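You operate a simulated robot arm through the tools that you are given. There is no shell and no other tool. Be economical: measure what you need, move in short steps, check, and stop when the job is done.

You run a simulated robot arm. Do the job below in one go: nothing can be reset, and whatever is moved stays where it is left.

JOB
Let the class in: wall and window lamps on, middle lamps off, door wide open.

Only the result counts: the job must be done as asked and must still hold three seconds after the hand-in. Knocking over, shifting, dropping, spilling or breaking anything else fails it.

ROBOT AND FRAMES
A 7-joint arm with a two-finger parallel gripper on a trunk, on a base that drives. Base frame: it is fixed to the floor where the robot stands at the start and does not move with it; the origin is under the middle of the robot, x ahead of it, y to its left, z up. Units: mm, degrees, N and s.
With the tool pointing down near the work surface it reaches from about 480 to 920 mm from the robot's upright axis, wherever it stands. Its first joint turns from -115.0 to 115.0 degrees. Places, roughly: left light switch [600, 0, 1200]; middle light switch [600, 0, 1200]; right light switch [700, -100, 1200]; white door [200, 800, 1000]. Payload 3.91 kg.
The TCP is the grasp point between the finger pads, 30 mm short of the fingertips. In the tool frame z runs along the fingers and y along their closing line. Largest opening 110 mm; finger width 20, thickness 10; the body of the gripper, 48 by 112 mm, starts 55 mm behind the TCP.
Orientation is told as [roll, pitch, yaw] about the base's x, y, z axes, in that order, counted from this pose: with the fingers straight down and closing along the base's y, the tool's x points along the base's -x, its y along +y and its z along -z.

CONTROLS
- The arm moves only by the tool move_arm. Its argument "rows" is text: rows parted by semicolons, each of 7 numbers parted by spaces: the opening, from 0 (shut) to 1 (fully open), then the shift along the tool's x, y, z in units of 50 mm (1.0 is 50 mm), then the turn, a rotation vector about the tool's x, y, z in units of 4 degrees (1.0 is 4 degrees). In form: claw dx dy dz rx ry rz; .... A call has 1 to 20 rows; each row shifts and turns the commanded pose from where the row before left it, along the tool's axes as they then stand. A call with a number of a shift or a turn outside -1 to 1 is refused whole. Each row takes 0.2 s and may step no farther than 50 mm and 8.6 degrees from the row before; otherwise, or with a gripper value out of range, the whole call is refused. A pose out of reach is approached as far as the arm can. The call stops where the force on the tool passes 40 N (or 10 N more than at its start, if that is more) or the arm is blocked; 0.2 s more then pass. Each finger travels about 153 mm/s and halts on what it meets, pressing with about 30 N; the grip force reading is that of the motor and also rises with nothing between the fingers. The clock runs only during rows and for 0.2 s after the last one: add rows that do not move to give the fingers time. It gives the time, the measured TCP pose, the force on the tool (base axes), the opening and the grip force at its end, in the units of the frame above (readings bear some noise), with the torque about the TCP (base axes, N m) and any sound that the robot's microphone picked up, and new pictures: "views" is both (left out), scene, wrist or none.
- Cameras (640 x 400 px; columns grow to the right, rows downward): "scene" is now at [181.8, 245.2, 1444.7]; the picture's right is [0.71, -0.71, -0.00], its down [-0.66, -0.66, -0.36] and it looks along [0.26, 0.26, -0.93] (base axes); focal length 214 px, centre (320, 200). "wrist" rides on the gripper at [72, 17, -103] in the tool frame; the picture's right is [-0.23, 0.97, 0.00], its down [-0.76, -0.18, -0.62] and it looks along [-0.61, -0.14, 0.78] (tool axes); focal length 222 px, centre (320, 200). There is no depth. A picture from a camera that has moved, and an enlarged one, comes with that camera's place and axes in the base frame and with its lens.
- lift_body(by): slides the trunk up (or, below 0, down) by that many mm; the arm and the scene camera ride with it, the base frame stays. It gives what a move gives, with no picture.
- roll_base(legs): drives the robot by 1 to 6 legs, each [ahead, left, turn to the left] in mm, mm and degrees, along the robot's own axes; the way and the turn of a leg run together, so that a leg with both is an arc; at most 1500 mm and 180 degrees a leg. The arm and the cameras ride along, it lands a little off, and it stops where it bumps. It gives what a move gives, and a new picture of the scene camera.
- head_to(pan, tilt): turns the head with the scene camera to pan (to the left, within 80 degrees either way) and tilt (down, from -29 to 69), counted from straight ahead of the robot. It gives what a move gives, and a new picture of the scene camera.
- inspect(camera, box): a new picture of the part [left, top, right, bottom] of that camera's present view, enlarged. No time passes.
- hand_in(): hands the job in; it is judged then, once.

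Go step by step. Nothing tells you exact positions but the pictures and the camera data: compare them with the known pose of the tool, close in by small moves and look again before you grip or let go. The budget is 120 turns and 260 pictures, counting those below and the enlarged ones. Unless the task says otherwise, let go and move clear before handing in, and close with one line.

The tools are called after ">>>" as a command line: name --argument value ..., lists and objects as JSON in quotes. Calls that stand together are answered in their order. move_arm: Moves the arm, as the interface text tells. Its arguments: {"type":"object","properties":{"rows":{"type":"string"},"views":{"type":"string","enum":["both","scene","wrist","none"]}},"required":["rows"]} The other tools are called the same way: lift_body (by) slides the trunk up or down; roll_base (legs) drives the base; head_to (pan, tilt) turns the head that bears the scene camera; inspect (camera, box) takes an enlarged picture of a part of a camera's view; hand_in () hands the job in.

At the start:

```text
time: 0.0
eef_pos: [418.6, 79.7, 1405.5]
tcp_rot: [0.0, 0.0, 0.1]
wrist_force: [-0.2, 0.5, 0.6]
moment: [0.01, 0.0, 0.0]
grip_width: 109.8
gripper_force: 0.2
trunk travel left (down, up): [-825.0, 165.0]
robot x, y, heading: [3.0, 1.9, 0.2]
head pan, tilt: [45.1, 68.8]
```

scene: 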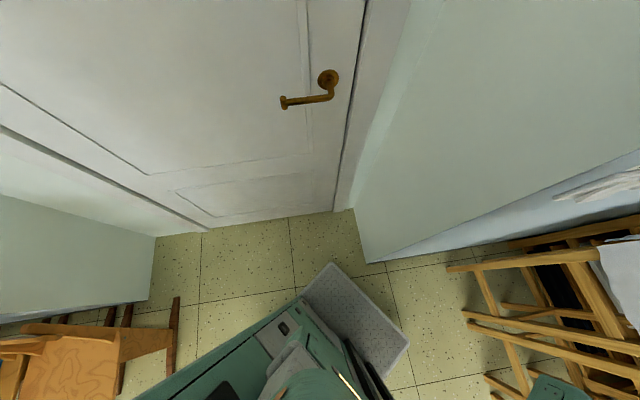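
wrist: 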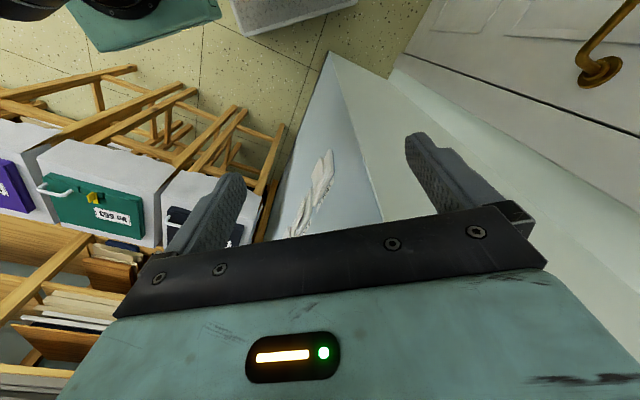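

I see a white door with a brass lever ahead-left and a wall to the right. I'll look around with the head to find the switches first.

>>> head_to --pan 0 --tilt 20

>>> head_to --pan 60 --tilt 25

>>> head_to --pan -50 --tilt 20

```text
time: 1.2
eef_pos: [418.3, 78.7, 1404.7]
tcp_rot: [0.0, 0.0, -0.1]
wrist_force: [0.3, 0.5, -0.1]
moment: [-0.05, 0.01, 0.03]
grip_width: 109.9
gripper_force: 0.1
trunk travel left (down, up): [-825.0, 165.0]
robot x, y, heading: [-0.7, -0.3, -0.1]
head pan, tilt: [0.0, 20.0]
camera scene: at [235.4, 205.7, 1512.2], right [0.0, -1.0, 0.0], down [-0.34, 0.0, -0.94], along [0.94, 0.0, -0.34], focal length 214 px, centre (320, 200)
```

scene: 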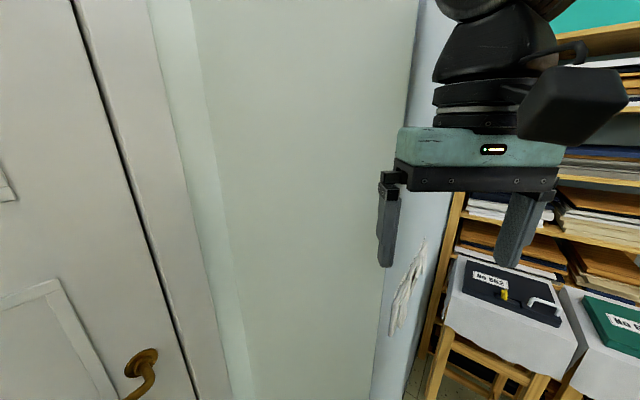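

```text
time: 2.5
eef_pos: [419.4, 78.0, 1405.1]
tcp_rot: [0.0, 0.0, -0.1]
wrist_force: [0.0, -0.6, -0.4]
moment: [0.01, 0.02, 0.03]
grip_width: 109.6
gripper_force: 0.1
trunk travel left (down, up): [-825.0, 165.0]
robot x, y, heading: [2.9, 2.9, 0.0]
head pan, tilt: [60.0, 25.0]
camera scene: at [188.4, 285.4, 1504.2], right [0.87, -0.5, 0.0], down [-0.21, -0.37, -0.91], along [0.45, 0.78, -0.42], focal length 214 px, centre (320, 200)
```

scene: 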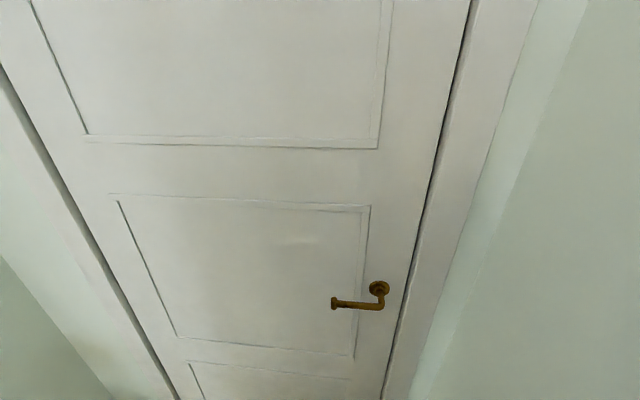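

```text
time: 4.3
eef_pos: [418.1, 79.0, 1406.1]
tcp_rot: [0.0, 0.0, 0.1]
wrist_force: [1.0, 0.6, -0.3]
moment: [0.01, -0.02, 0.0]
grip_width: 109.9
gripper_force: 0.0
trunk travel left (down, up): [-825.0, 165.0]
robot x, y, heading: [0.4, -2.8, 0.4]
head pan, tilt: [-50.0, 20.0]
camera scene: at [202.2, 134.4, 1512.2], right [-0.77, -0.64, 0.0], down [-0.22, 0.26, -0.94], along [0.6, -0.72, -0.34], focal length 214 px, centre (320, 200)
```

scene: 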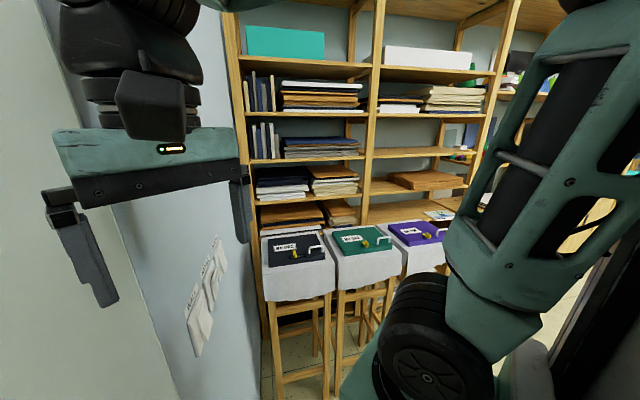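

The three switches sit on the pale blue wall, partly angled to me. I'll take a closer look.

>>> inspect --camera "scene" --box '[160, 220, 260, 370]'

>>> inspect --camera "scene" --box '[220, 0, 640, 400]'

>>> head_to --pan -25 --tilt 30

>>> head_to --pan -20 --tilt -20

```text
2.67 times, centred on (210, 295) of scene
camera zoom: at [202.2, 134.4, 1512.2], right [-0.77, -0.64, 0.0], down [-0.22, 0.26, -0.94], along [0.6, -0.72, -0.34], focal length 572 px, centre (613, -53)
```

zoom: 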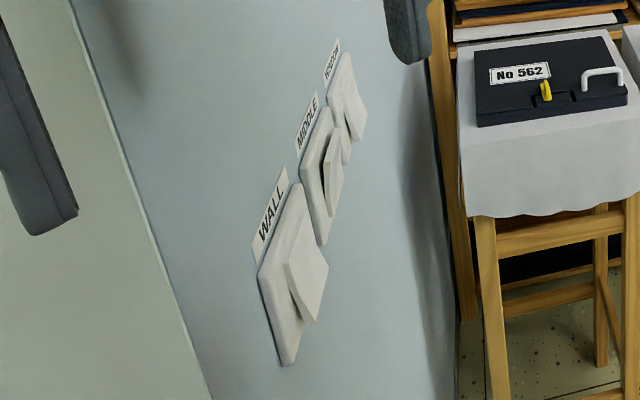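

```text
1.00 times, centred on (430, 200) of scene
camera zoom: at [202.2, 134.4, 1512.2], right [-0.77, -0.64, 0.0], down [-0.22, 0.26, -0.94], along [0.6, -0.72, -0.34], focal length 214 px, centre (210, 200)
```

zoom: 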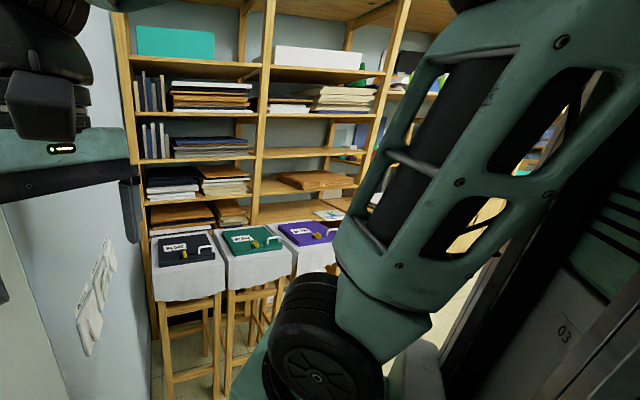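

```text
time: 5.2
eef_pos: [419.5, 78.4, 1405.8]
tcp_rot: [0.0, 0.0, 0.0]
wrist_force: [0.0, -0.2, -0.5]
moment: [0.0, 0.03, 0.0]
grip_width: 109.7
gripper_force: 0.0
trunk travel left (down, up): [-825.0, 165.0]
robot x, y, heading: [-1.5, -0.6, -0.0]
head pan, tilt: [-25.0, 30.0]
camera scene: at [224.3, 167.4, 1496.2], right [-0.42, -0.91, 0.0], down [-0.45, 0.21, -0.87], along [0.78, -0.37, -0.5], focal length 214 px, centre (320, 200)
```

scene: 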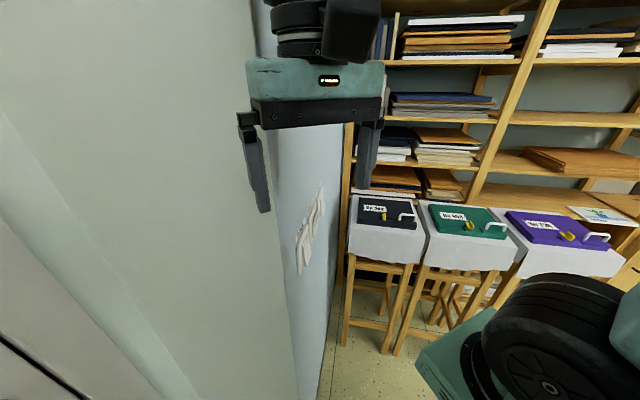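

```text
time: 6.4
eef_pos: [419.7, 78.7, 1405.3]
tcp_rot: [-0.1, 0.0, 0.0]
wrist_force: [0.6, -0.1, -0.3]
moment: [-0.01, -0.01, 0.01]
grip_width: 110.1
gripper_force: 0.0
trunk travel left (down, up): [-825.0, 165.0]
robot x, y, heading: [-0.6, -1.7, 0.2]
head pan, tilt: [-20.0, -20.0]
camera scene: at [213.8, 179.6, 1573.7], right [-0.34, -0.94, 0.0], down [0.32, -0.12, -0.94], along [0.88, -0.32, 0.34], focal length 214 px, centre (320, 200)
```

scene: 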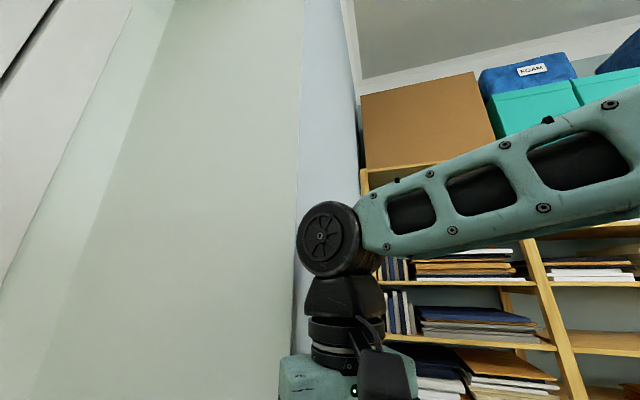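

The switches (WALL, MIDDLE, WINDOW) run along a wall slanted at about 35° to the base x axis. Before driving, I'll check the free space on both sides.

>>> head_to --pan -80 --tilt 40

>>> head_to --pan 80 --tilt 40

>>> head_to --pan -80 --tilt -25

```text
time: 7.7
eef_pos: [418.6, 78.6, 1403.6]
tcp_rot: [-0.1, -0.1, 0.0]
wrist_force: [-0.3, -0.2, -0.2]
moment: [-0.01, -0.01, 0.0]
grip_width: 109.8
gripper_force: 0.0
trunk travel left (down, up): [-825.0, 165.0]
robot x, y, heading: [0.8, -0.9, -0.1]
head pan, tilt: [-80.0, 40.0]
camera scene: at [157.1, 121.9, 1480.9], right [-0.98, -0.17, 0.0], down [-0.11, 0.63, -0.77], along [0.13, -0.75, -0.64], focal length 214 px, centre (320, 200)
```

scene: 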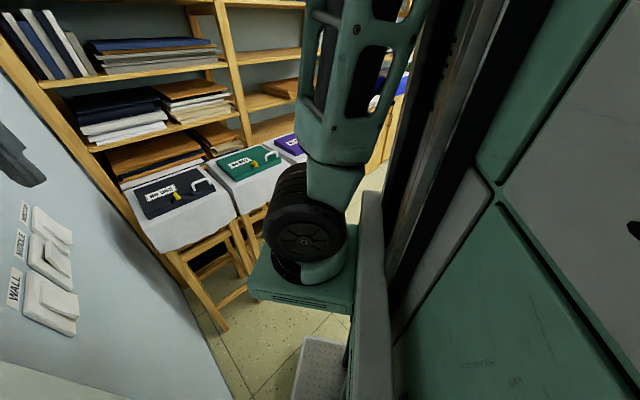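

```text
time: 10.2
eef_pos: [419.2, 78.9, 1405.2]
tcp_rot: [0.0, 0.0, 0.0]
wrist_force: [-0.4, -0.1, 0.0]
moment: [-0.01, -0.01, -0.02]
grip_width: 109.8
gripper_force: 0.0
trunk travel left (down, up): [-825.0, 165.0]
robot x, y, heading: [0.1, 0.7, -0.0]
head pan, tilt: [80.0, 40.0]
camera scene: at [157.1, 289.4, 1480.8], right [0.98, -0.17, 0.0], down [-0.11, -0.63, -0.77], along [0.13, 0.75, -0.64], focal length 214 px, centre (320, 200)
```

scene: 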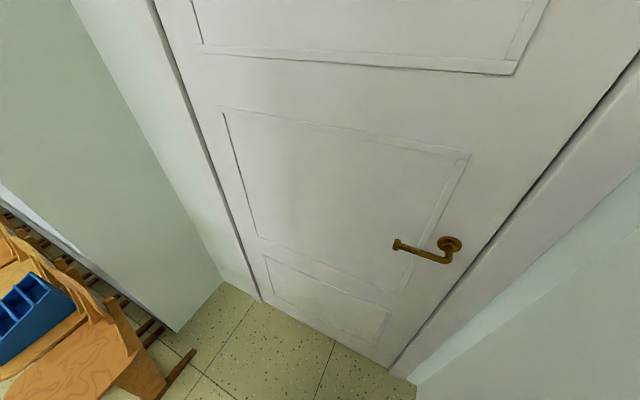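

```text
time: 12.6
eef_pos: [417.8, 78.3, 1404.8]
tcp_rot: [0.0, 0.1, 0.0]
wrist_force: [0.1, -0.1, -0.3]
moment: [0.0, -0.03, 0.0]
grip_width: 109.8
gripper_force: 0.0
trunk travel left (down, up): [-825.0, 165.0]
robot x, y, heading: [-1.5, 1.7, 0.1]
head pan, tilt: [-80.0, -25.0]
camera scene: at [154.7, 135.7, 1580.2], right [-0.98, -0.17, 0.0], down [0.07, -0.42, -0.91], along [0.16, -0.89, 0.42], focal length 214 px, centre (320, 200)
```

scene: 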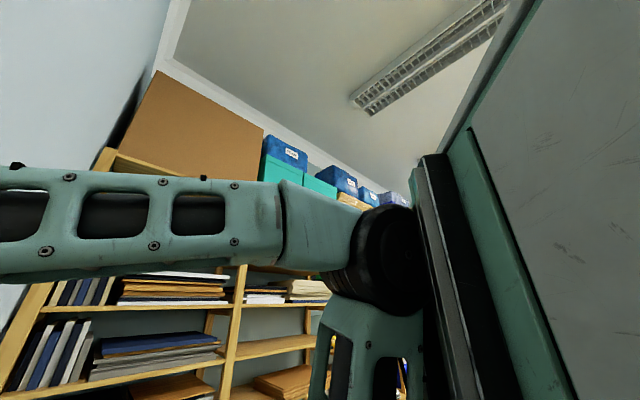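

The switches are visible from pan -80. I'll return there for an enlarged look at the rocker states.

>>> head_to --pan -75 --tilt 45

>>> inspect --camera "scene" --box '[0, 140, 120, 350]'

```text
time: 14.1
eef_pos: [420.2, 79.4, 1403.8]
tcp_rot: [0.0, 0.0, -0.1]
wrist_force: [0.0, -0.1, -0.4]
moment: [0.0, 0.01, 0.03]
grip_width: 110.1
gripper_force: 0.0
trunk travel left (down, up): [-825.0, 165.0]
robot x, y, heading: [-0.6, -0.6, 0.0]
head pan, tilt: [-75.0, 45.0]
camera scene: at [163.4, 127.1, 1473.6], right [-0.97, -0.26, 0.0], down [-0.18, 0.68, -0.71], along [0.18, -0.68, -0.71], focal length 214 px, centre (320, 200)
```

scene: 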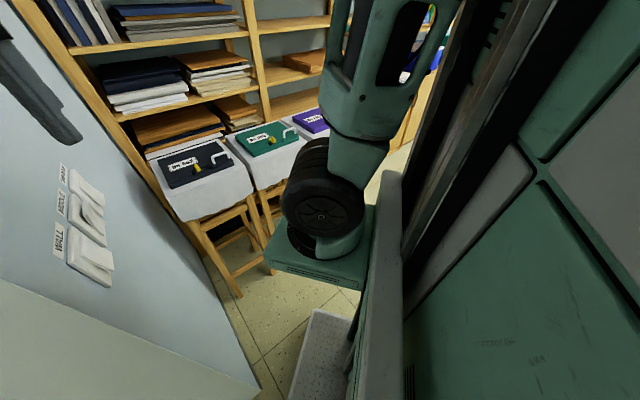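

```text
1.90 times, centred on (60, 245) of scene
camera zoom: at [163.4, 127.1, 1473.6], right [-0.97, -0.26, 0.0], down [-0.18, 0.68, -0.71], along [0.18, -0.68, -0.71], focal length 408 px, centre (815, 114)
```

zoom: 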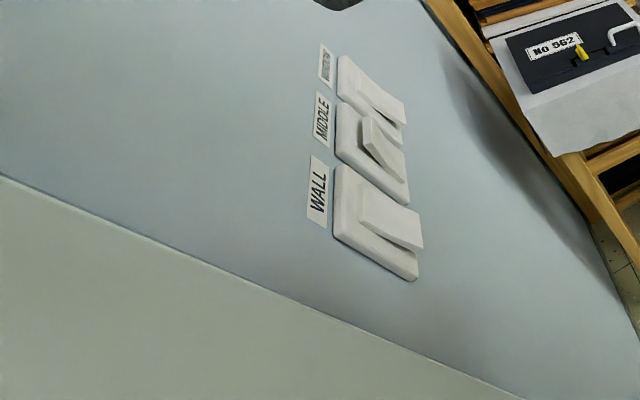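

MIDDLE is tilted opposite to the other two, so all three are either already right or all wrong. The ceiling lamps will tell, so I'll turn the robot right in place and look into the room.

>>> roll_base --legs '[[0, 0, -50]]'

>>> head_to --pan -75 --tilt -29

>>> head_to --pan -78 --tilt 35

>>> head_to --pan 60 --tilt 20

```text
time: 16.7
eef_pos: [326.5, -275.2, 1404.7]
tcp_rot: [-0.1, 0.2, -50.8]
wrist_force: [0.0, 0.1, 0.0]
moment: [0.0, 0.03, -0.01]
grip_width: 109.9
gripper_force: 0.0
trunk travel left (down, up): [-825.0, 165.0]
robot x, y, heading: [2.0, -2.0, -50.8]
head pan, tilt: [-75.0, 45.0]
camera scene: at [201.3, -45.7, 1473.6], right [-0.81, 0.58, 0.0], down [0.41, 0.57, -0.71], along [-0.41, -0.57, -0.71], focal length 214 px, centre (320, 200)
```

scene: 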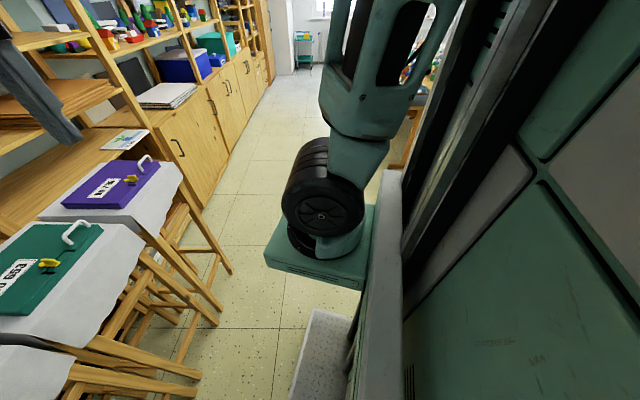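

```text
time: 18.2
eef_pos: [325.2, -274.5, 1405.4]
tcp_rot: [0.0, -0.1, -50.8]
wrist_force: [0.0, -0.4, 0.1]
moment: [-0.02, 0.0, -0.01]
grip_width: 110.1
gripper_force: 0.0
trunk travel left (down, up): [-825.0, 165.0]
robot x, y, heading: [-1.3, 1.0, -50.6]
head pan, tilt: [-75.0, -28.6]
camera scene: at [209.7, -34.1, 1584.6], right [-0.81, 0.58, 0.0], down [-0.28, -0.39, -0.88], along [-0.51, -0.71, 0.48], focal length 214 px, centre (320, 200)
```

scene: 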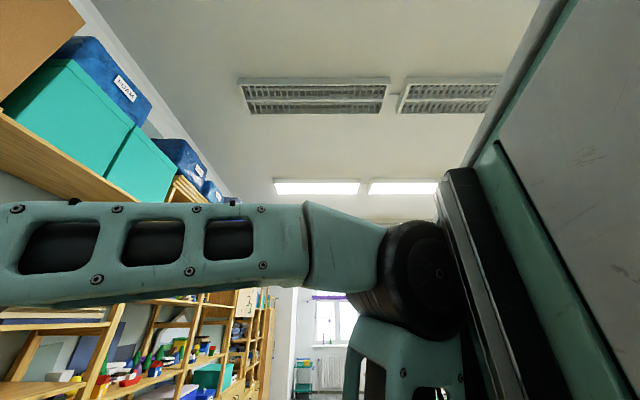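

```text
time: 19.5
eef_pos: [327.1, -275.4, 1405.8]
tcp_rot: [0.0, 0.0, -50.8]
wrist_force: [-0.9, 0.0, -0.2]
moment: [0.02, -0.04, -0.01]
grip_width: 110.0
gripper_force: 0.1
trunk travel left (down, up): [-825.0, 165.0]
robot x, y, heading: [0.0, 0.4, -50.4]
head pan, tilt: [-78.0, 35.0]
camera scene: at [193.7, -48.4, 1488.5], right [-0.78, 0.63, 0.0], down [0.36, 0.45, -0.82], along [-0.51, -0.64, -0.57], focal length 214 px, centre (320, 200)
```

scene: 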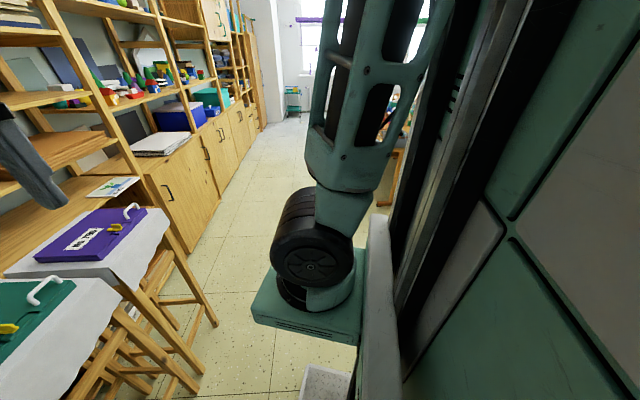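

```text
time: 21.8
eef_pos: [326.2, -273.9, 1405.6]
tcp_rot: [0.0, -0.1, -50.8]
wrist_force: [-0.2, 0.2, -0.2]
moment: [0.02, -0.03, -0.01]
grip_width: 110.0
gripper_force: 0.0
trunk travel left (down, up): [-825.0, 165.0]
robot x, y, heading: [-0.7, 0.5, -50.8]
head pan, tilt: [60.0, 20.0]
camera scene: at [340.8, 35.2, 1512.2], right [0.16, -0.99, 0.0], down [-0.34, -0.05, -0.94], along [0.93, 0.15, -0.34], focal length 214 px, centre (320, 200)
```

scene: 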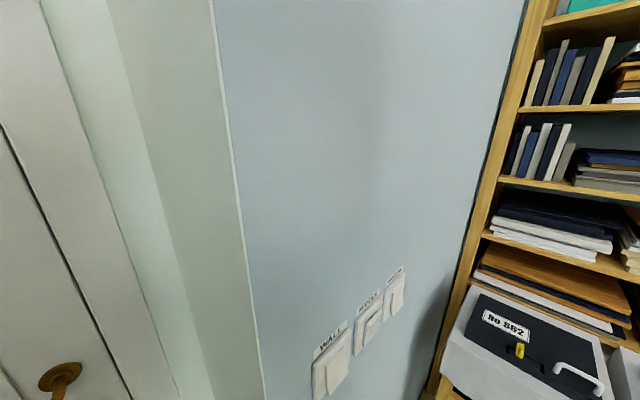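

The row nearest this wall looks off and the next row lit, which means all three switches are inverted and need flipping. I'll zoom for a precise switch position.

>>> inspect --camera "scene" --box '[290, 240, 450, 400]'

>>> head_to --pan 60 --tilt 45

>>> inspect --camera "scene" --box '[240, 100, 440, 260]'

```text
2.50 times, centred on (370, 320) of scene
camera zoom: at [340.8, 35.2, 1512.2], right [0.16, -0.99, 0.0], down [-0.34, -0.05, -0.94], along [0.93, 0.15, -0.34], focal length 536 px, centre (195, -100)
```

zoom: 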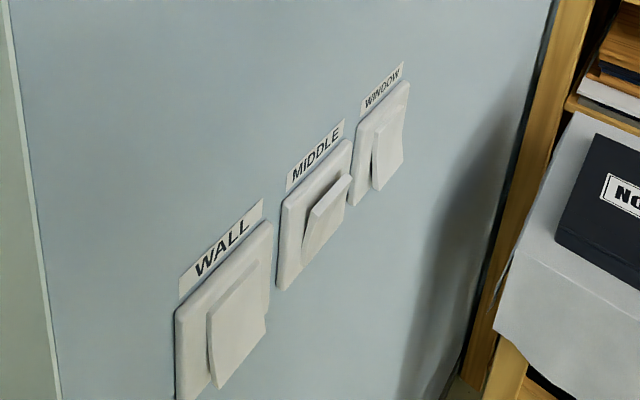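

```text
time: 22.6
eef_pos: [326.0, -274.3, 1404.7]
tcp_rot: [-0.1, -0.1, -50.8]
wrist_force: [0.7, 0.0, 0.6]
moment: [0.02, 0.02, 0.01]
grip_width: 110.0
gripper_force: 0.0
trunk travel left (down, up): [-825.0, 165.0]
robot x, y, heading: [-1.3, 4.6, -51.0]
head pan, tilt: [60.0, 45.0]
camera scene: at [329.1, 33.3, 1473.7], right [0.16, -0.99, 0.0], down [-0.7, -0.11, -0.71], along [0.7, 0.11, -0.71], focal length 214 px, centre (320, 200)
```

scene: 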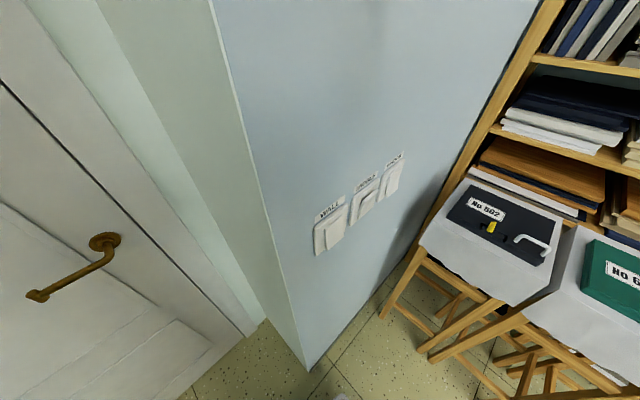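

```text
2.50 times, centred on (340, 180) of scene
camera zoom: at [329.1, 33.3, 1473.7], right [0.16, -0.99, 0.0], down [-0.7, -0.11, -0.71], along [0.7, 0.11, -0.71], focal length 536 px, centre (270, 250)
```

zoom: 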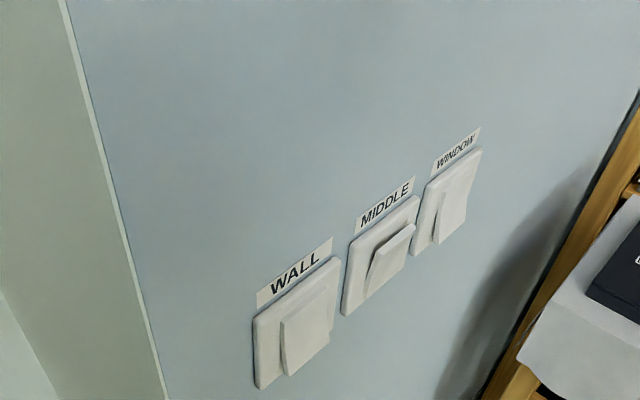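

From triangulation: WALL ≈ (574,48,1153), MIDDLE ≈ (653,-11,1155), WINDOW ≈ (732,-70,1155), wall facing (-0.6,-0.8). I'll back off from the wall, face it squarely, and check on the way.

>>> roll_base --legs '[[317, -230, 0]]'

>>> roll_base --legs '[[0, 0, 104]]'

>>> head_to --pan 0 --tilt 25

```text
time: 25.1
eef_pos: [346.2, -667.8, 1404.4]
tcp_rot: [0.0, 0.0, -50.9]
wrist_force: [0.4, 0.0, -0.3]
moment: [-0.01, 0.02, -0.02]
grip_width: 109.9
gripper_force: 0.1
trunk travel left (down, up): [-825.0, 165.0]
robot x, y, heading: [23.0, -394.7, -50.9]
head pan, tilt: [60.0, 45.0]
camera scene: at [350.0, -360.0, 1473.6], right [0.16, -0.99, 0.0], down [-0.7, -0.11, -0.71], along [0.7, 0.11, -0.71], focal length 214 px, centre (320, 200)
```

scene: 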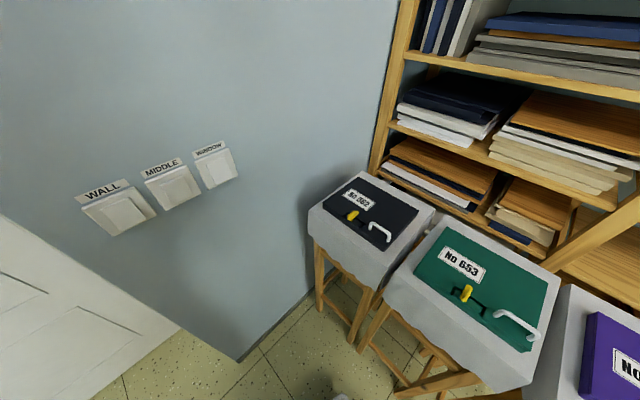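

```text
time: 29.9
eef_pos: [201.1, -6.5, 1405.3]
tcp_rot: [-0.1, -0.1, 54.4]
wrist_force: [-0.2, 0.6, 0.8]
moment: [0.01, -0.03, -0.01]
grip_width: 109.9
gripper_force: 0.1
trunk travel left (down, up): [-825.0, 165.0]
robot x, y, heading: [19.5, -392.8, 54.3]
head pan, tilt: [60.0, 45.0]
camera scene: at [-96.5, -83.1, 1473.6], right [0.91, 0.41, 0.0], down [0.29, -0.64, -0.71], along [-0.29, 0.64, -0.71], focal length 214 px, centre (320, 200)
```

scene: 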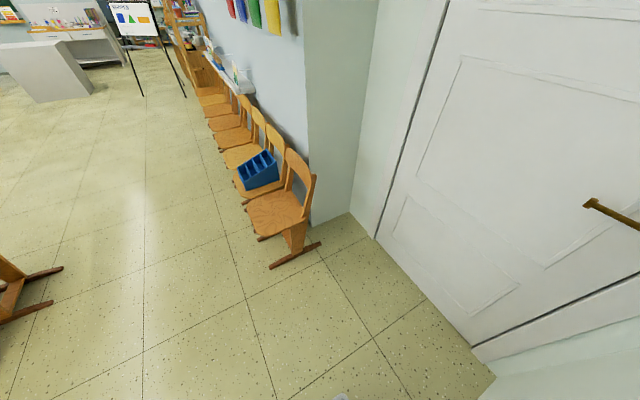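

```text
time: 31.2
eef_pos: [200.9, -6.8, 1405.1]
tcp_rot: [0.0, 0.0, 54.5]
wrist_force: [0.1, -0.2, 0.4]
moment: [0.02, 0.02, 0.01]
grip_width: 110.3
gripper_force: 0.1
trunk travel left (down, up): [-825.0, 165.0]
robot x, y, heading: [20.4, -392.1, 54.5]
head pan, tilt: [0.0, 25.0]
camera scene: at [-9.3, -82.2, 1504.1], right [0.81, -0.58, 0.0], down [-0.25, -0.34, -0.91], along [0.53, 0.74, -0.42], focal length 214 px, centre (320, 200)
```

scene: 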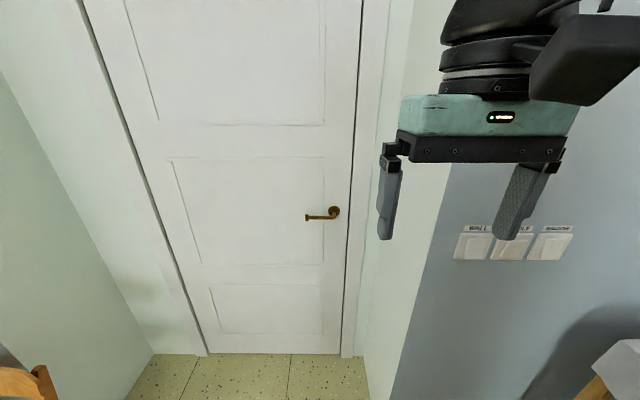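

The robot now faces the wall squarely. I'll slide right, lower the trunk, then tilt the closed gripper forward.

>>> roll_base --legs '[[0, -180, -1.5]]'

>>> lift_body --by -180

>>> move_arm --rows "0 -0.4 0 0 0 -1 0;0 -0.4 0 0 0 -1 0;0 -0.4 0 0 0 -1 0;0 -0.4 0 0 0 -1 0;0 -0.4 0 0 0 -1 0;0 0 0 0 0 -1 0;0 0 0 0 0 -1 0;0 0 0 0 0 -1 0;0 0 0 0 0 -1 0;0 0 0 0 0 -1 0;0 0 0 0 0 -1 0;0 0 0 0 0 -1 0;0 0 0 0 0 -1 0;0 0 0 0 0 -1 0;0 0 0 0 0 -1 0"

```text
time: 32.7
eef_pos: [354.8, -117.3, 1405.5]
tcp_rot: [-0.1, 0.0, 52.7]
wrist_force: [-0.1, 1.0, 0.9]
moment: [0.0, 0.0, -0.02]
grip_width: 110.0
gripper_force: 0.0
trunk travel left (down, up): [-825.0, 165.0]
robot x, y, heading: [162.4, -499.2, 52.7]
head pan, tilt: [0.0, 25.0]
camera scene: at [143.4, -187.4, 1504.1], right [0.8, -0.61, 0.0], down [-0.26, -0.34, -0.91], along [0.55, 0.72, -0.42], focal length 214 px, centre (320, 200)
```

scene: 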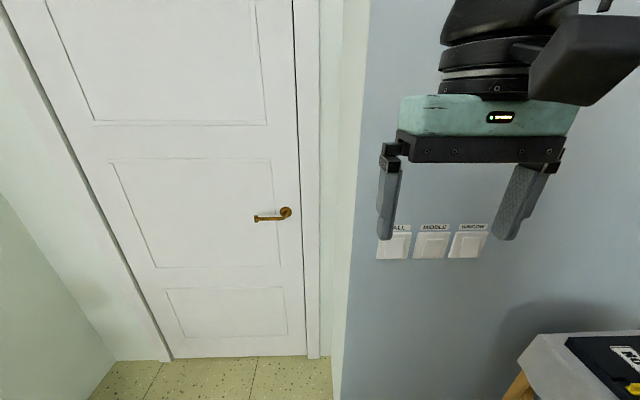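

```text
time: 34.7
eef_pos: [355.6, -118.7, 1223.8]
tcp_rot: [0.0, 0.1, 52.8]
wrist_force: [0.2, -0.4, 0.6]
moment: [-0.01, -0.01, 0.02]
grip_width: 109.8
gripper_force: 0.1
trunk travel left (down, up): [-645.0, 345.0]
robot x, y, heading: [164.1, -499.6, 52.6]
head pan, tilt: [0.0, 25.0]
```

```text
time: 37.9
eef_pos: [415.0, -29.4, 1229.1]
tcp_rot: [0.1, -60.1, 52.7]
wrist_force: [0.4, 0.9, -0.5]
moment: [0.01, 0.0, 0.01]
grip_width: 0.1
gripper_force: 30.6
out of reach, approached as far as the arm can: row 12
trunk travel left (down, up): [-645.0, 345.0]
robot x, y, heading: [164.8, -500.6, 52.8]
head pan, tilt: [0.0, 25.0]
camera scene: at [143.5, -187.6, 1324.2], right [0.8, -0.61, 0.0], down [-0.26, -0.34, -0.91], along [0.55, 0.72, -0.42], focal length 214 px, centre (320, 200)
camera wrist: at [323.5, -118.9, 1217.4], right [-0.71, 0.68, 0.2], down [0.04, -0.24, 0.97], along [0.71, 0.69, 0.14], focal length 222 px, centre (320, 200)
```

scene: 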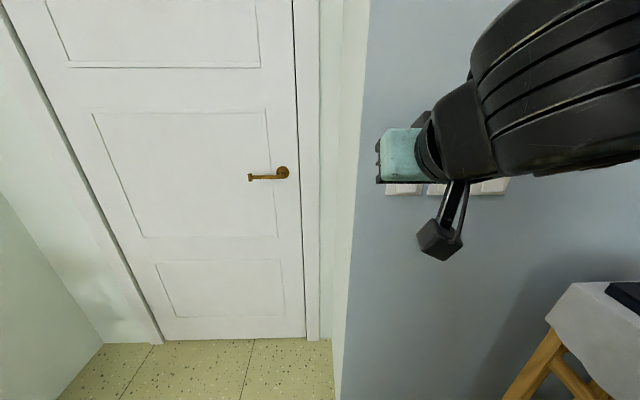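
wrist: 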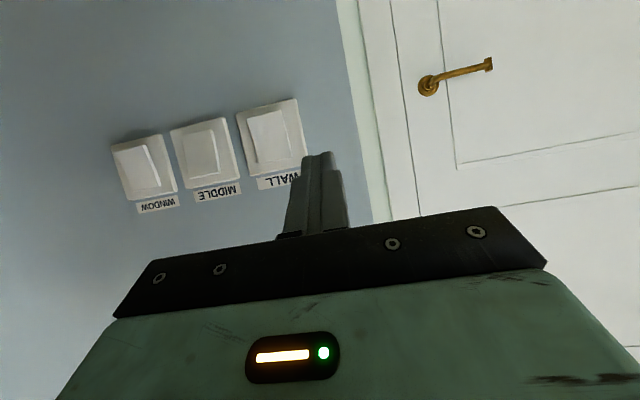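

The gripper is tilted 60° and closed. I'll move to a pre-press position in front of the lower half of the WALL rocker.

>>> move_arm --rows "0 0.13 -0.5 0.73 0 0 0;0 0.13 -0.5 0.73 0 0 0;0 0.14 -0.5 0.72 0 0 0;0 0 0 0 0 0 0"

```text
time: 38.9
eef_pos: [525.2, -12.6, 1158.4]
tcp_rot: [0.1, -59.9, 52.7]
wrist_force: [-0.1, -0.5, -0.2]
moment: [0.0, 0.03, 0.0]
grip_width: 0.2
gripper_force: 30.7
trunk travel left (down, up): [-645.0, 345.0]
robot x, y, heading: [164.3, -498.5, 52.8]
head pan, tilt: [0.0, 25.0]
camera scene: at [143.4, -187.7, 1324.2], right [0.8, -0.61, 0.0], down [-0.26, -0.34, -0.91], along [0.55, 0.72, -0.42], focal length 214 px, centre (320, 200)
camera wrist: at [435.0, -100.4, 1146.7], right [-0.71, 0.68, 0.2], down [0.05, -0.23, 0.97], along [0.71, 0.69, 0.13], focal length 222 px, centre (320, 200)
```

scene: 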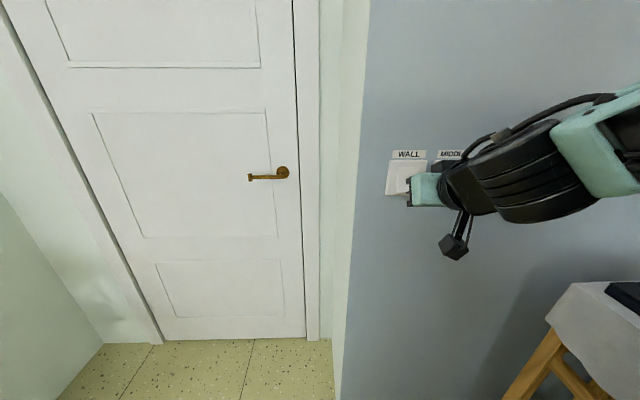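
wrist: 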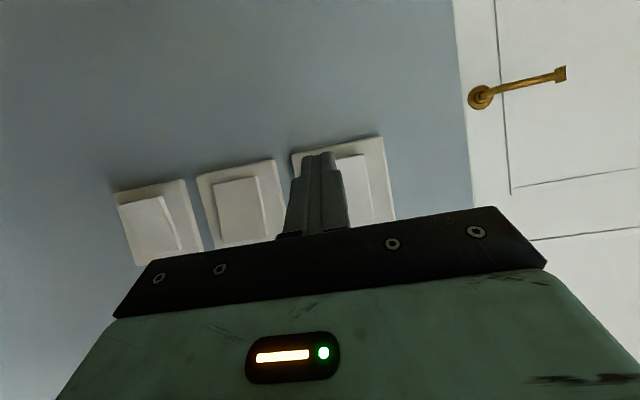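

The tip is in front of the lower part of the WALL rocker, slightly to the right. I'll shift left a little and press in.

>>> move_arm --rows "0 -0.1 0.14 0.173 0 0 0;0 -0.1 0 0.173 0 0 0;0 -0.1 0 0.173 0 0 0;0 -0.05 0 0.087 0 0 0;0 0 0 0 0 0 0"

```text
time: 39.9
eef_pos: [537.1, 16.6, 1159.1]
tcp_rot: [0.0, -59.8, 53.0]
wrist_force: [-11.8, -19.7, 4.8]
moment: [0.01, 0.05, 0.0]
grip_width: 0.0
gripper_force: 30.1
trunk travel left (down, up): [-645.0, 345.0]
robot x, y, heading: [163.2, -499.3, 52.7]
head pan, tilt: [0.0, 25.0]
heard: click
stopped in row 5: the force on the tool passed its limit (the readings are from after the stop); the commanded pose is now the measured one
camera scene: at [142.5, -189.5, 1324.6], right [0.8, -0.61, 0.0], down [-0.26, -0.34, -0.91], along [0.55, 0.72, -0.42], focal length 214 px, centre (320, 200)
camera wrist: at [447.1, -72.4, 1146.9], right [-0.71, 0.68, 0.2], down [0.05, -0.23, 0.97], along [0.7, 0.7, 0.13], focal length 222 px, centre (320, 200)
```

scene: 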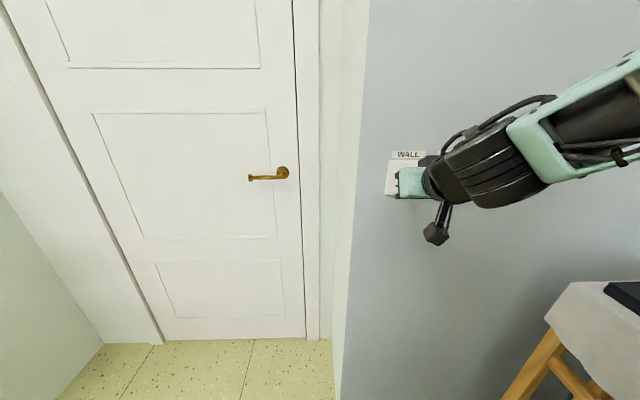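
wrist: 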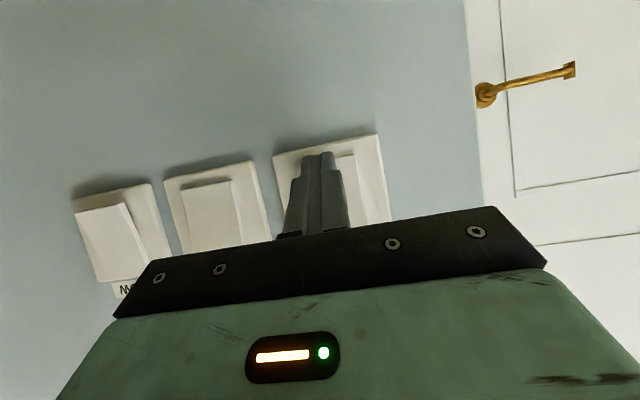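

A click, and the room got brighter. I'll back off and move right to WINDOW, staying at the same height.

>>> move_arm --rows "0 0.4 0 -0.69 0 0 0;0 0 -0.98 0 0 0 0;0 0 -0.98 0 0 0 0;0 0 -0.98 0 0 0 0;0 0 -0.98 0 0 0 0;0 0 0 0 0 0 0"

```text
time: 41.3
eef_pos: [675.6, -107.2, 1153.6]
tcp_rot: [-0.4, -59.7, 53.0]
wrist_force: [-0.5, -0.4, -0.2]
moment: [0.0, 0.01, 0.02]
grip_width: 0.0
gripper_force: 30.5
out of reach, approached as far as the arm can: row 3, 4, 5
trunk travel left (down, up): [-645.0, 345.0]
robot x, y, heading: [166.9, -500.4, 52.5]
head pan, tilt: [0.0, 25.0]
camera scene: at [143.2, -188.0, 1324.1], right [0.8, -0.61, 0.0], down [-0.26, -0.34, -0.91], along [0.55, 0.72, -0.42], focal length 214 px, centre (320, 200)
camera wrist: at [585.6, -196.2, 1142.8], right [-0.71, 0.68, 0.19], down [0.05, -0.23, 0.97], along [0.71, 0.7, 0.13], focal length 222 px, centre (320, 200)
```

scene: 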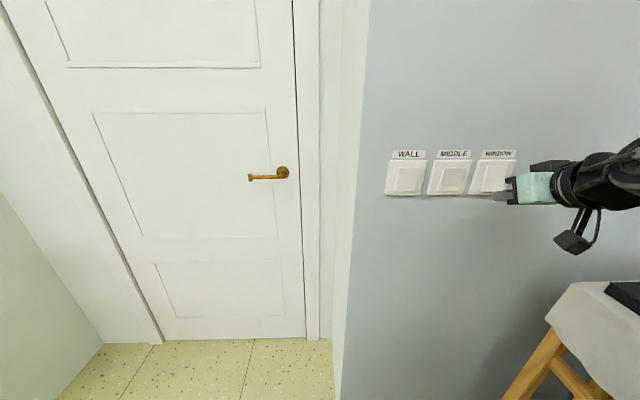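
wrist: 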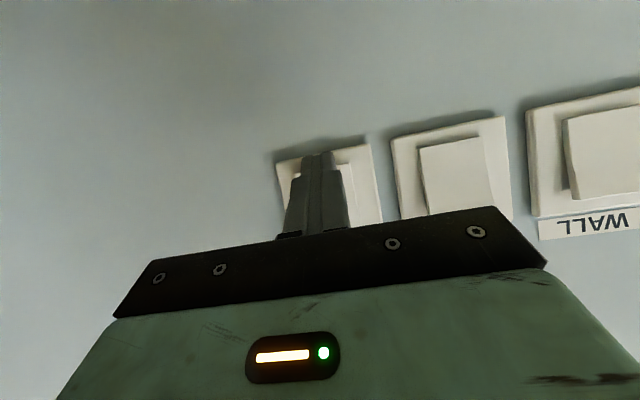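

Well aligned with WINDOW, only slightly low. I'll raise it a bit and press.

>>> move_arm --rows "0 -0.104 0 -0.06 0 0 0;0 -0.1 0 0.173 0 0 0;0 -0.1 0 0.173 0 0 0;0 0 0 0 0 0 0"

```text
time: 42.3
eef_pos: [688.2, -92.9, 1159.4]
tcp_rot: [0.1, -59.8, 53.0]
wrist_force: [-11.3, -15.2, 2.7]
moment: [0.07, 0.16, 0.07]
grip_width: 0.1
gripper_force: 30.1
trunk travel left (down, up): [-645.0, 345.0]
robot x, y, heading: [159.5, -497.9, 52.5]
head pan, tilt: [0.0, 25.0]
heard: click
camera scene: at [142.6, -189.1, 1324.4], right [0.8, -0.61, 0.0], down [-0.26, -0.34, -0.91], along [0.55, 0.72, -0.42], focal length 214 px, centre (320, 200)
camera wrist: at [597.3, -181.7, 1147.5], right [-0.71, 0.68, 0.2], down [0.05, -0.23, 0.97], along [0.71, 0.7, 0.13], focal length 222 px, centre (320, 200)
```

scene: 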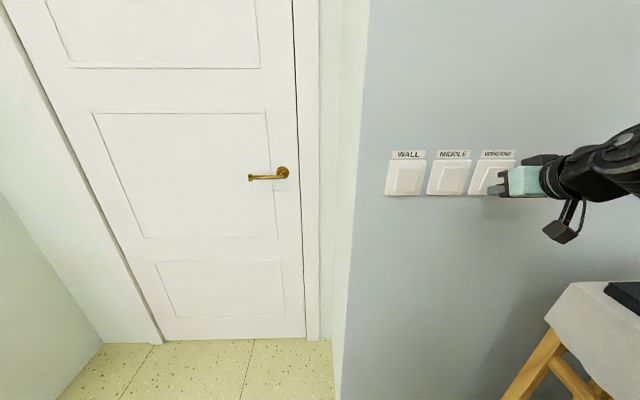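
wrist: 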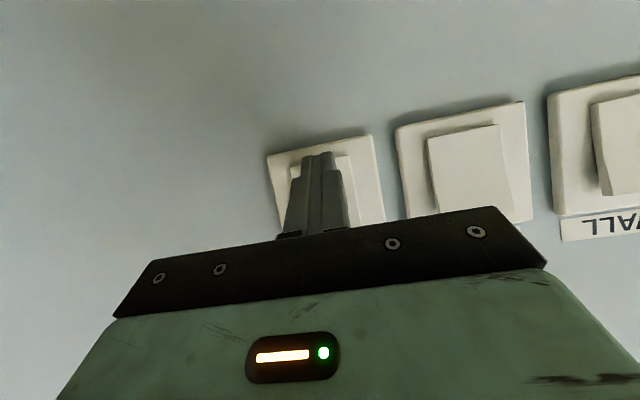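

Clicked again. Now I'll back off, go up about 40 mm and left about 95 mm to the top of MIDDLE.

>>> move_arm --rows "0 0.45 0 -0.78 0 0 0;0 -0.675 0 -0.39 0 0 0;0 0 0.95 0 0 0 0;0 0 0.95 0 0 0 0;0 0 0 0 0 0 0"

```text
time: 43.5
eef_pos: [592.6, -37.5, 1185.4]
tcp_rot: [-0.2, -59.8, 53.0]
wrist_force: [-0.6, -0.4, -0.3]
moment: [-0.03, -0.01, -0.01]
grip_width: 0.2
gripper_force: 29.8
out of reach, approached as far as the arm can: row 1, 2
trunk travel left (down, up): [-645.0, 345.0]
robot x, y, heading: [165.1, -495.8, 52.6]
head pan, tilt: [0.0, 25.0]
camera scene: at [143.4, -188.0, 1324.2], right [0.8, -0.61, 0.0], down [-0.26, -0.34, -0.91], along [0.55, 0.72, -0.42], focal length 214 px, centre (320, 200)
camera wrist: at [502.1, -127.7, 1175.9], right [-0.71, 0.68, 0.19], down [0.05, -0.23, 0.97], along [0.71, 0.7, 0.13], focal length 222 px, centre (320, 200)
```

scene: 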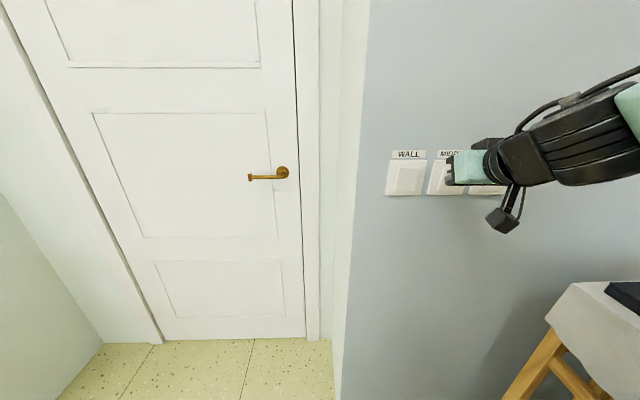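
wrist: 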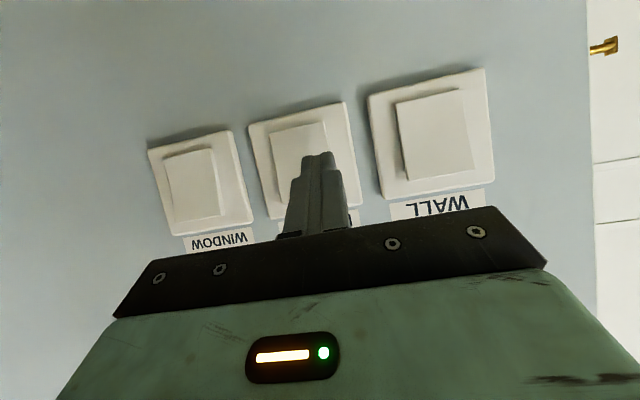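

Slightly left and low for the top edge of MIDDLE. I'll correct by 11 mm right and 13 mm up (backing a little first), then press.

>>> move_arm --rows "0 0.1 0 -0.17 0 0 0;0 -0.225 -0.22 -0.13 0 0 0;0 0 0 0 0 0 0"

>>> move_arm --rows "0 -0.1 0 0.173 0 0 0;0 -0.1 0 0.173 0 0 0;0 -0.05 0 0.087 0 0 0;0 0 0 0 0 0 0"

```text
time: 44.3
eef_pos: [596.3, -51.6, 1192.8]
tcp_rot: [-0.1, -59.8, 53.0]
wrist_force: [0.2, 0.3, -0.1]
moment: [-0.02, 0.01, 0.01]
grip_width: 0.1
gripper_force: 30.0
out of reach, approached as far as the arm can: row 2
trunk travel left (down, up): [-645.0, 345.0]
robot x, y, heading: [164.2, -497.9, 52.6]
head pan, tilt: [0.0, 25.0]
camera scene: at [143.3, -188.0, 1324.2], right [0.8, -0.61, 0.0], down [-0.26, -0.34, -0.91], along [0.55, 0.72, -0.42], focal length 214 px, centre (320, 200)
camera wrist: at [507.6, -141.3, 1180.8], right [-0.71, 0.68, 0.2], down [0.05, -0.23, 0.97], along [0.7, 0.7, 0.13], focal length 222 px, centre (320, 200)
```

scene: 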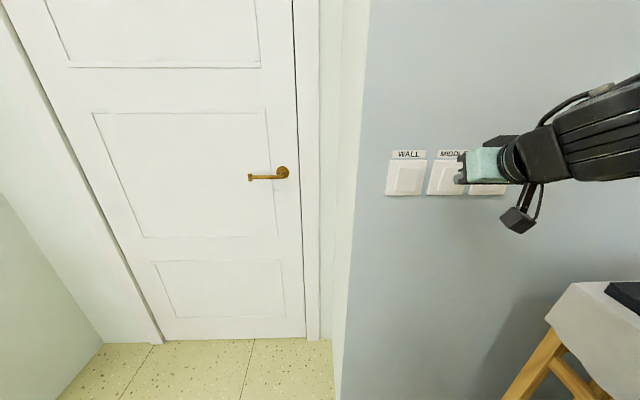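
wrist: 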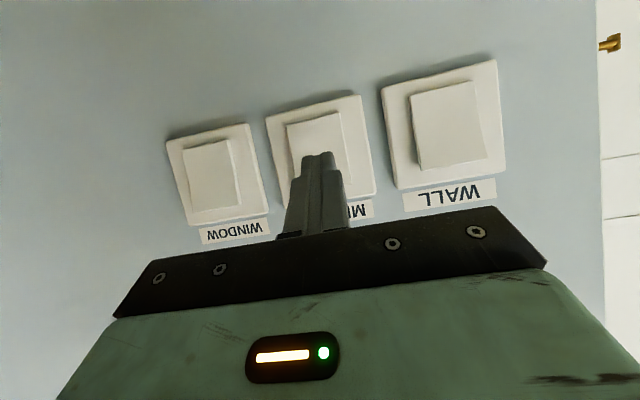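

```text
time: 45.1
eef_pos: [610.7, -37.7, 1193.2]
tcp_rot: [0.0, -59.7, 52.9]
wrist_force: [-15.0, -24.1, 10.2]
moment: [0.03, -0.17, 0.0]
grip_width: 0.0
gripper_force: 29.7
trunk travel left (down, up): [-645.0, 345.0]
robot x, y, heading: [164.2, -500.9, 52.7]
head pan, tilt: [0.0, 25.0]
heard: click
stopped in row 3: the force on the tool passed its limit (the readings are from after the stop); the commanded pose is now the measured one
camera scene: at [141.9, -190.3, 1324.8], right [0.8, -0.61, 0.0], down [-0.26, -0.33, -0.91], along [0.55, 0.72, -0.42], focal length 214 px, centre (320, 200)
camera wrist: at [520.3, -125.9, 1181.6], right [-0.71, 0.68, 0.2], down [0.05, -0.23, 0.97], along [0.7, 0.7, 0.13], focal length 222 px, centre (320, 200)
```

scene: 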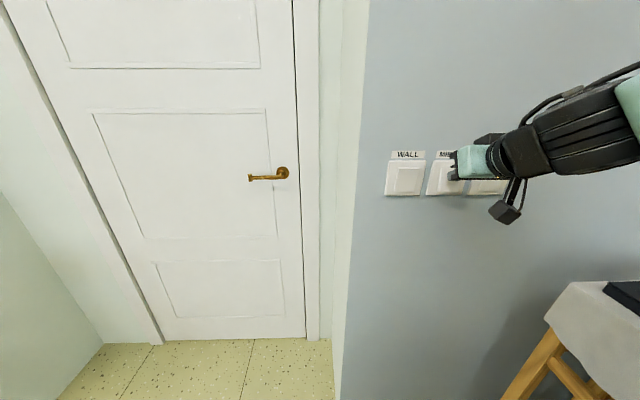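
wrist: 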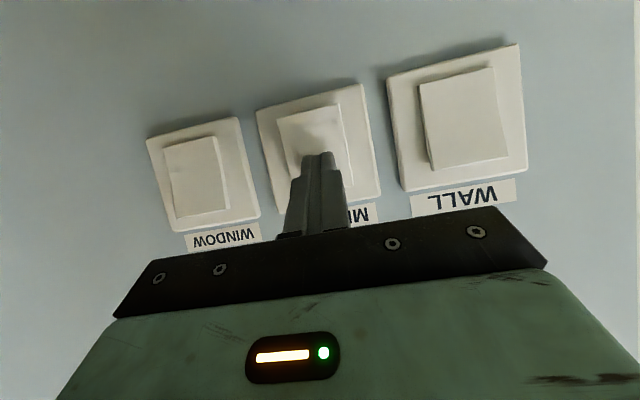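

All three clicked. I'll back the arm off, then inspect the switches and the door edges for hinges.

>>> move_arm --rows "0 0.4 0 -0.7 0 0 0;0 0.4 0 -0.7 0 0 0;0 0.4 0 -0.7 0 0 0;0 0 0 0 0 0 0"

>>> inspect --camera "scene" --box '[220, 100, 340, 220]'

>>> inspect --camera "scene" --box '[0, 0, 220, 370]'

```text
time: 46.1
eef_pos: [586.1, -65.7, 1159.7]
tcp_rot: [0.0, -59.6, 52.9]
wrist_force: [-0.3, -0.4, 0.7]
moment: [0.0, -0.01, -0.01]
grip_width: 0.0
gripper_force: 29.8
out of reach, approached as far as the arm can: row 1, 2, 3
trunk travel left (down, up): [-645.0, 345.0]
robot x, y, heading: [169.4, -497.8, 52.8]
head pan, tilt: [0.0, 25.0]
camera scene: at [143.2, -188.3, 1324.2], right [0.8, -0.61, 0.0], down [-0.26, -0.34, -0.91], along [0.55, 0.72, -0.42], focal length 214 px, centre (320, 200)
camera wrist: at [496.1, -155.1, 1147.8], right [-0.71, 0.68, 0.2], down [0.05, -0.23, 0.97], along [0.7, 0.7, 0.13], focal length 222 px, centre (320, 200)
```

scene: 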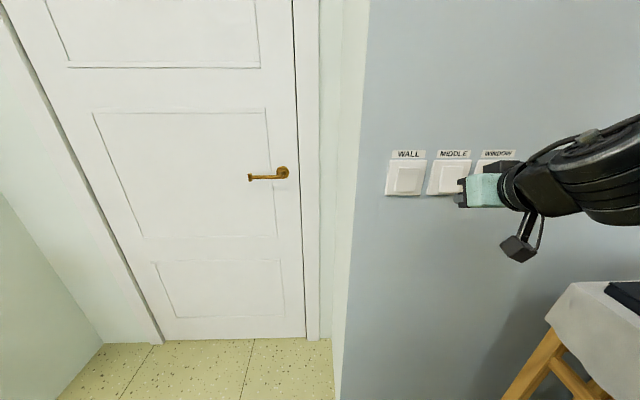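
wrist: 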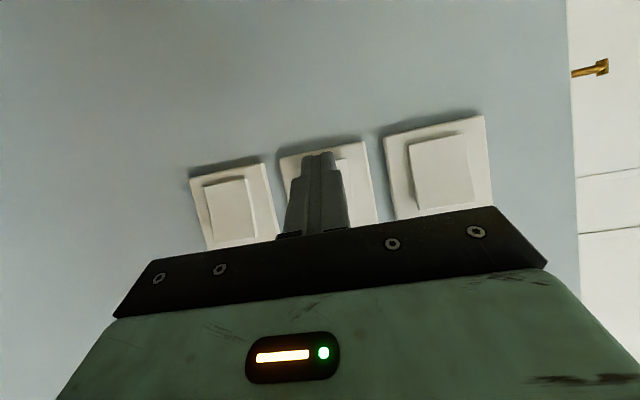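

```text
3.33 times, centred on (280, 160) of scene
camera zoom: at [143.2, -188.3, 1324.2], right [0.8, -0.61, 0.0], down [-0.26, -0.34, -0.91], along [0.55, 0.72, -0.42], focal length 715 px, centre (453, 333)
```

zoom: 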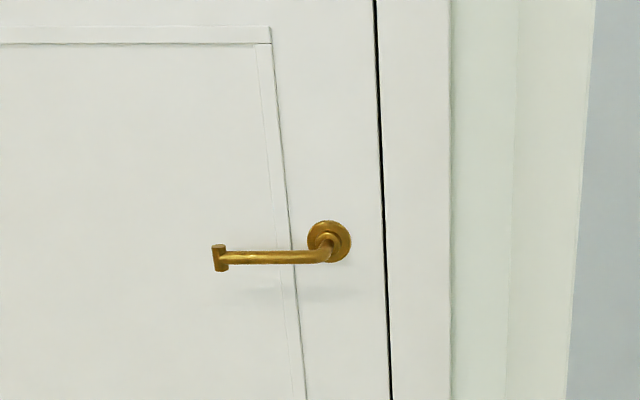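

```text
1.08 times, centred on (110, 185) of scene
camera zoom: at [143.2, -188.3, 1324.2], right [0.8, -0.61, 0.0], down [-0.26, -0.34, -0.91], along [0.55, 0.72, -0.42], focal length 232 px, centre (547, 216)
```

zoom: 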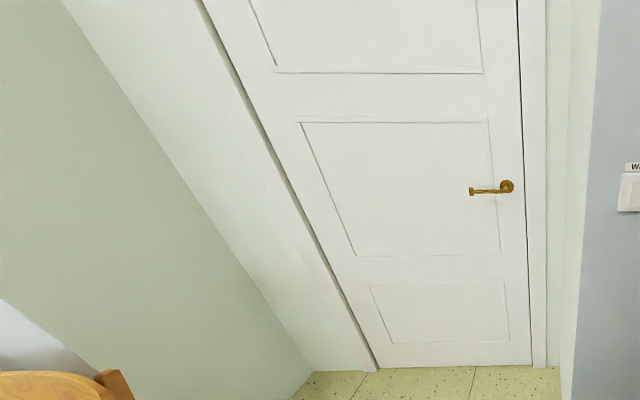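

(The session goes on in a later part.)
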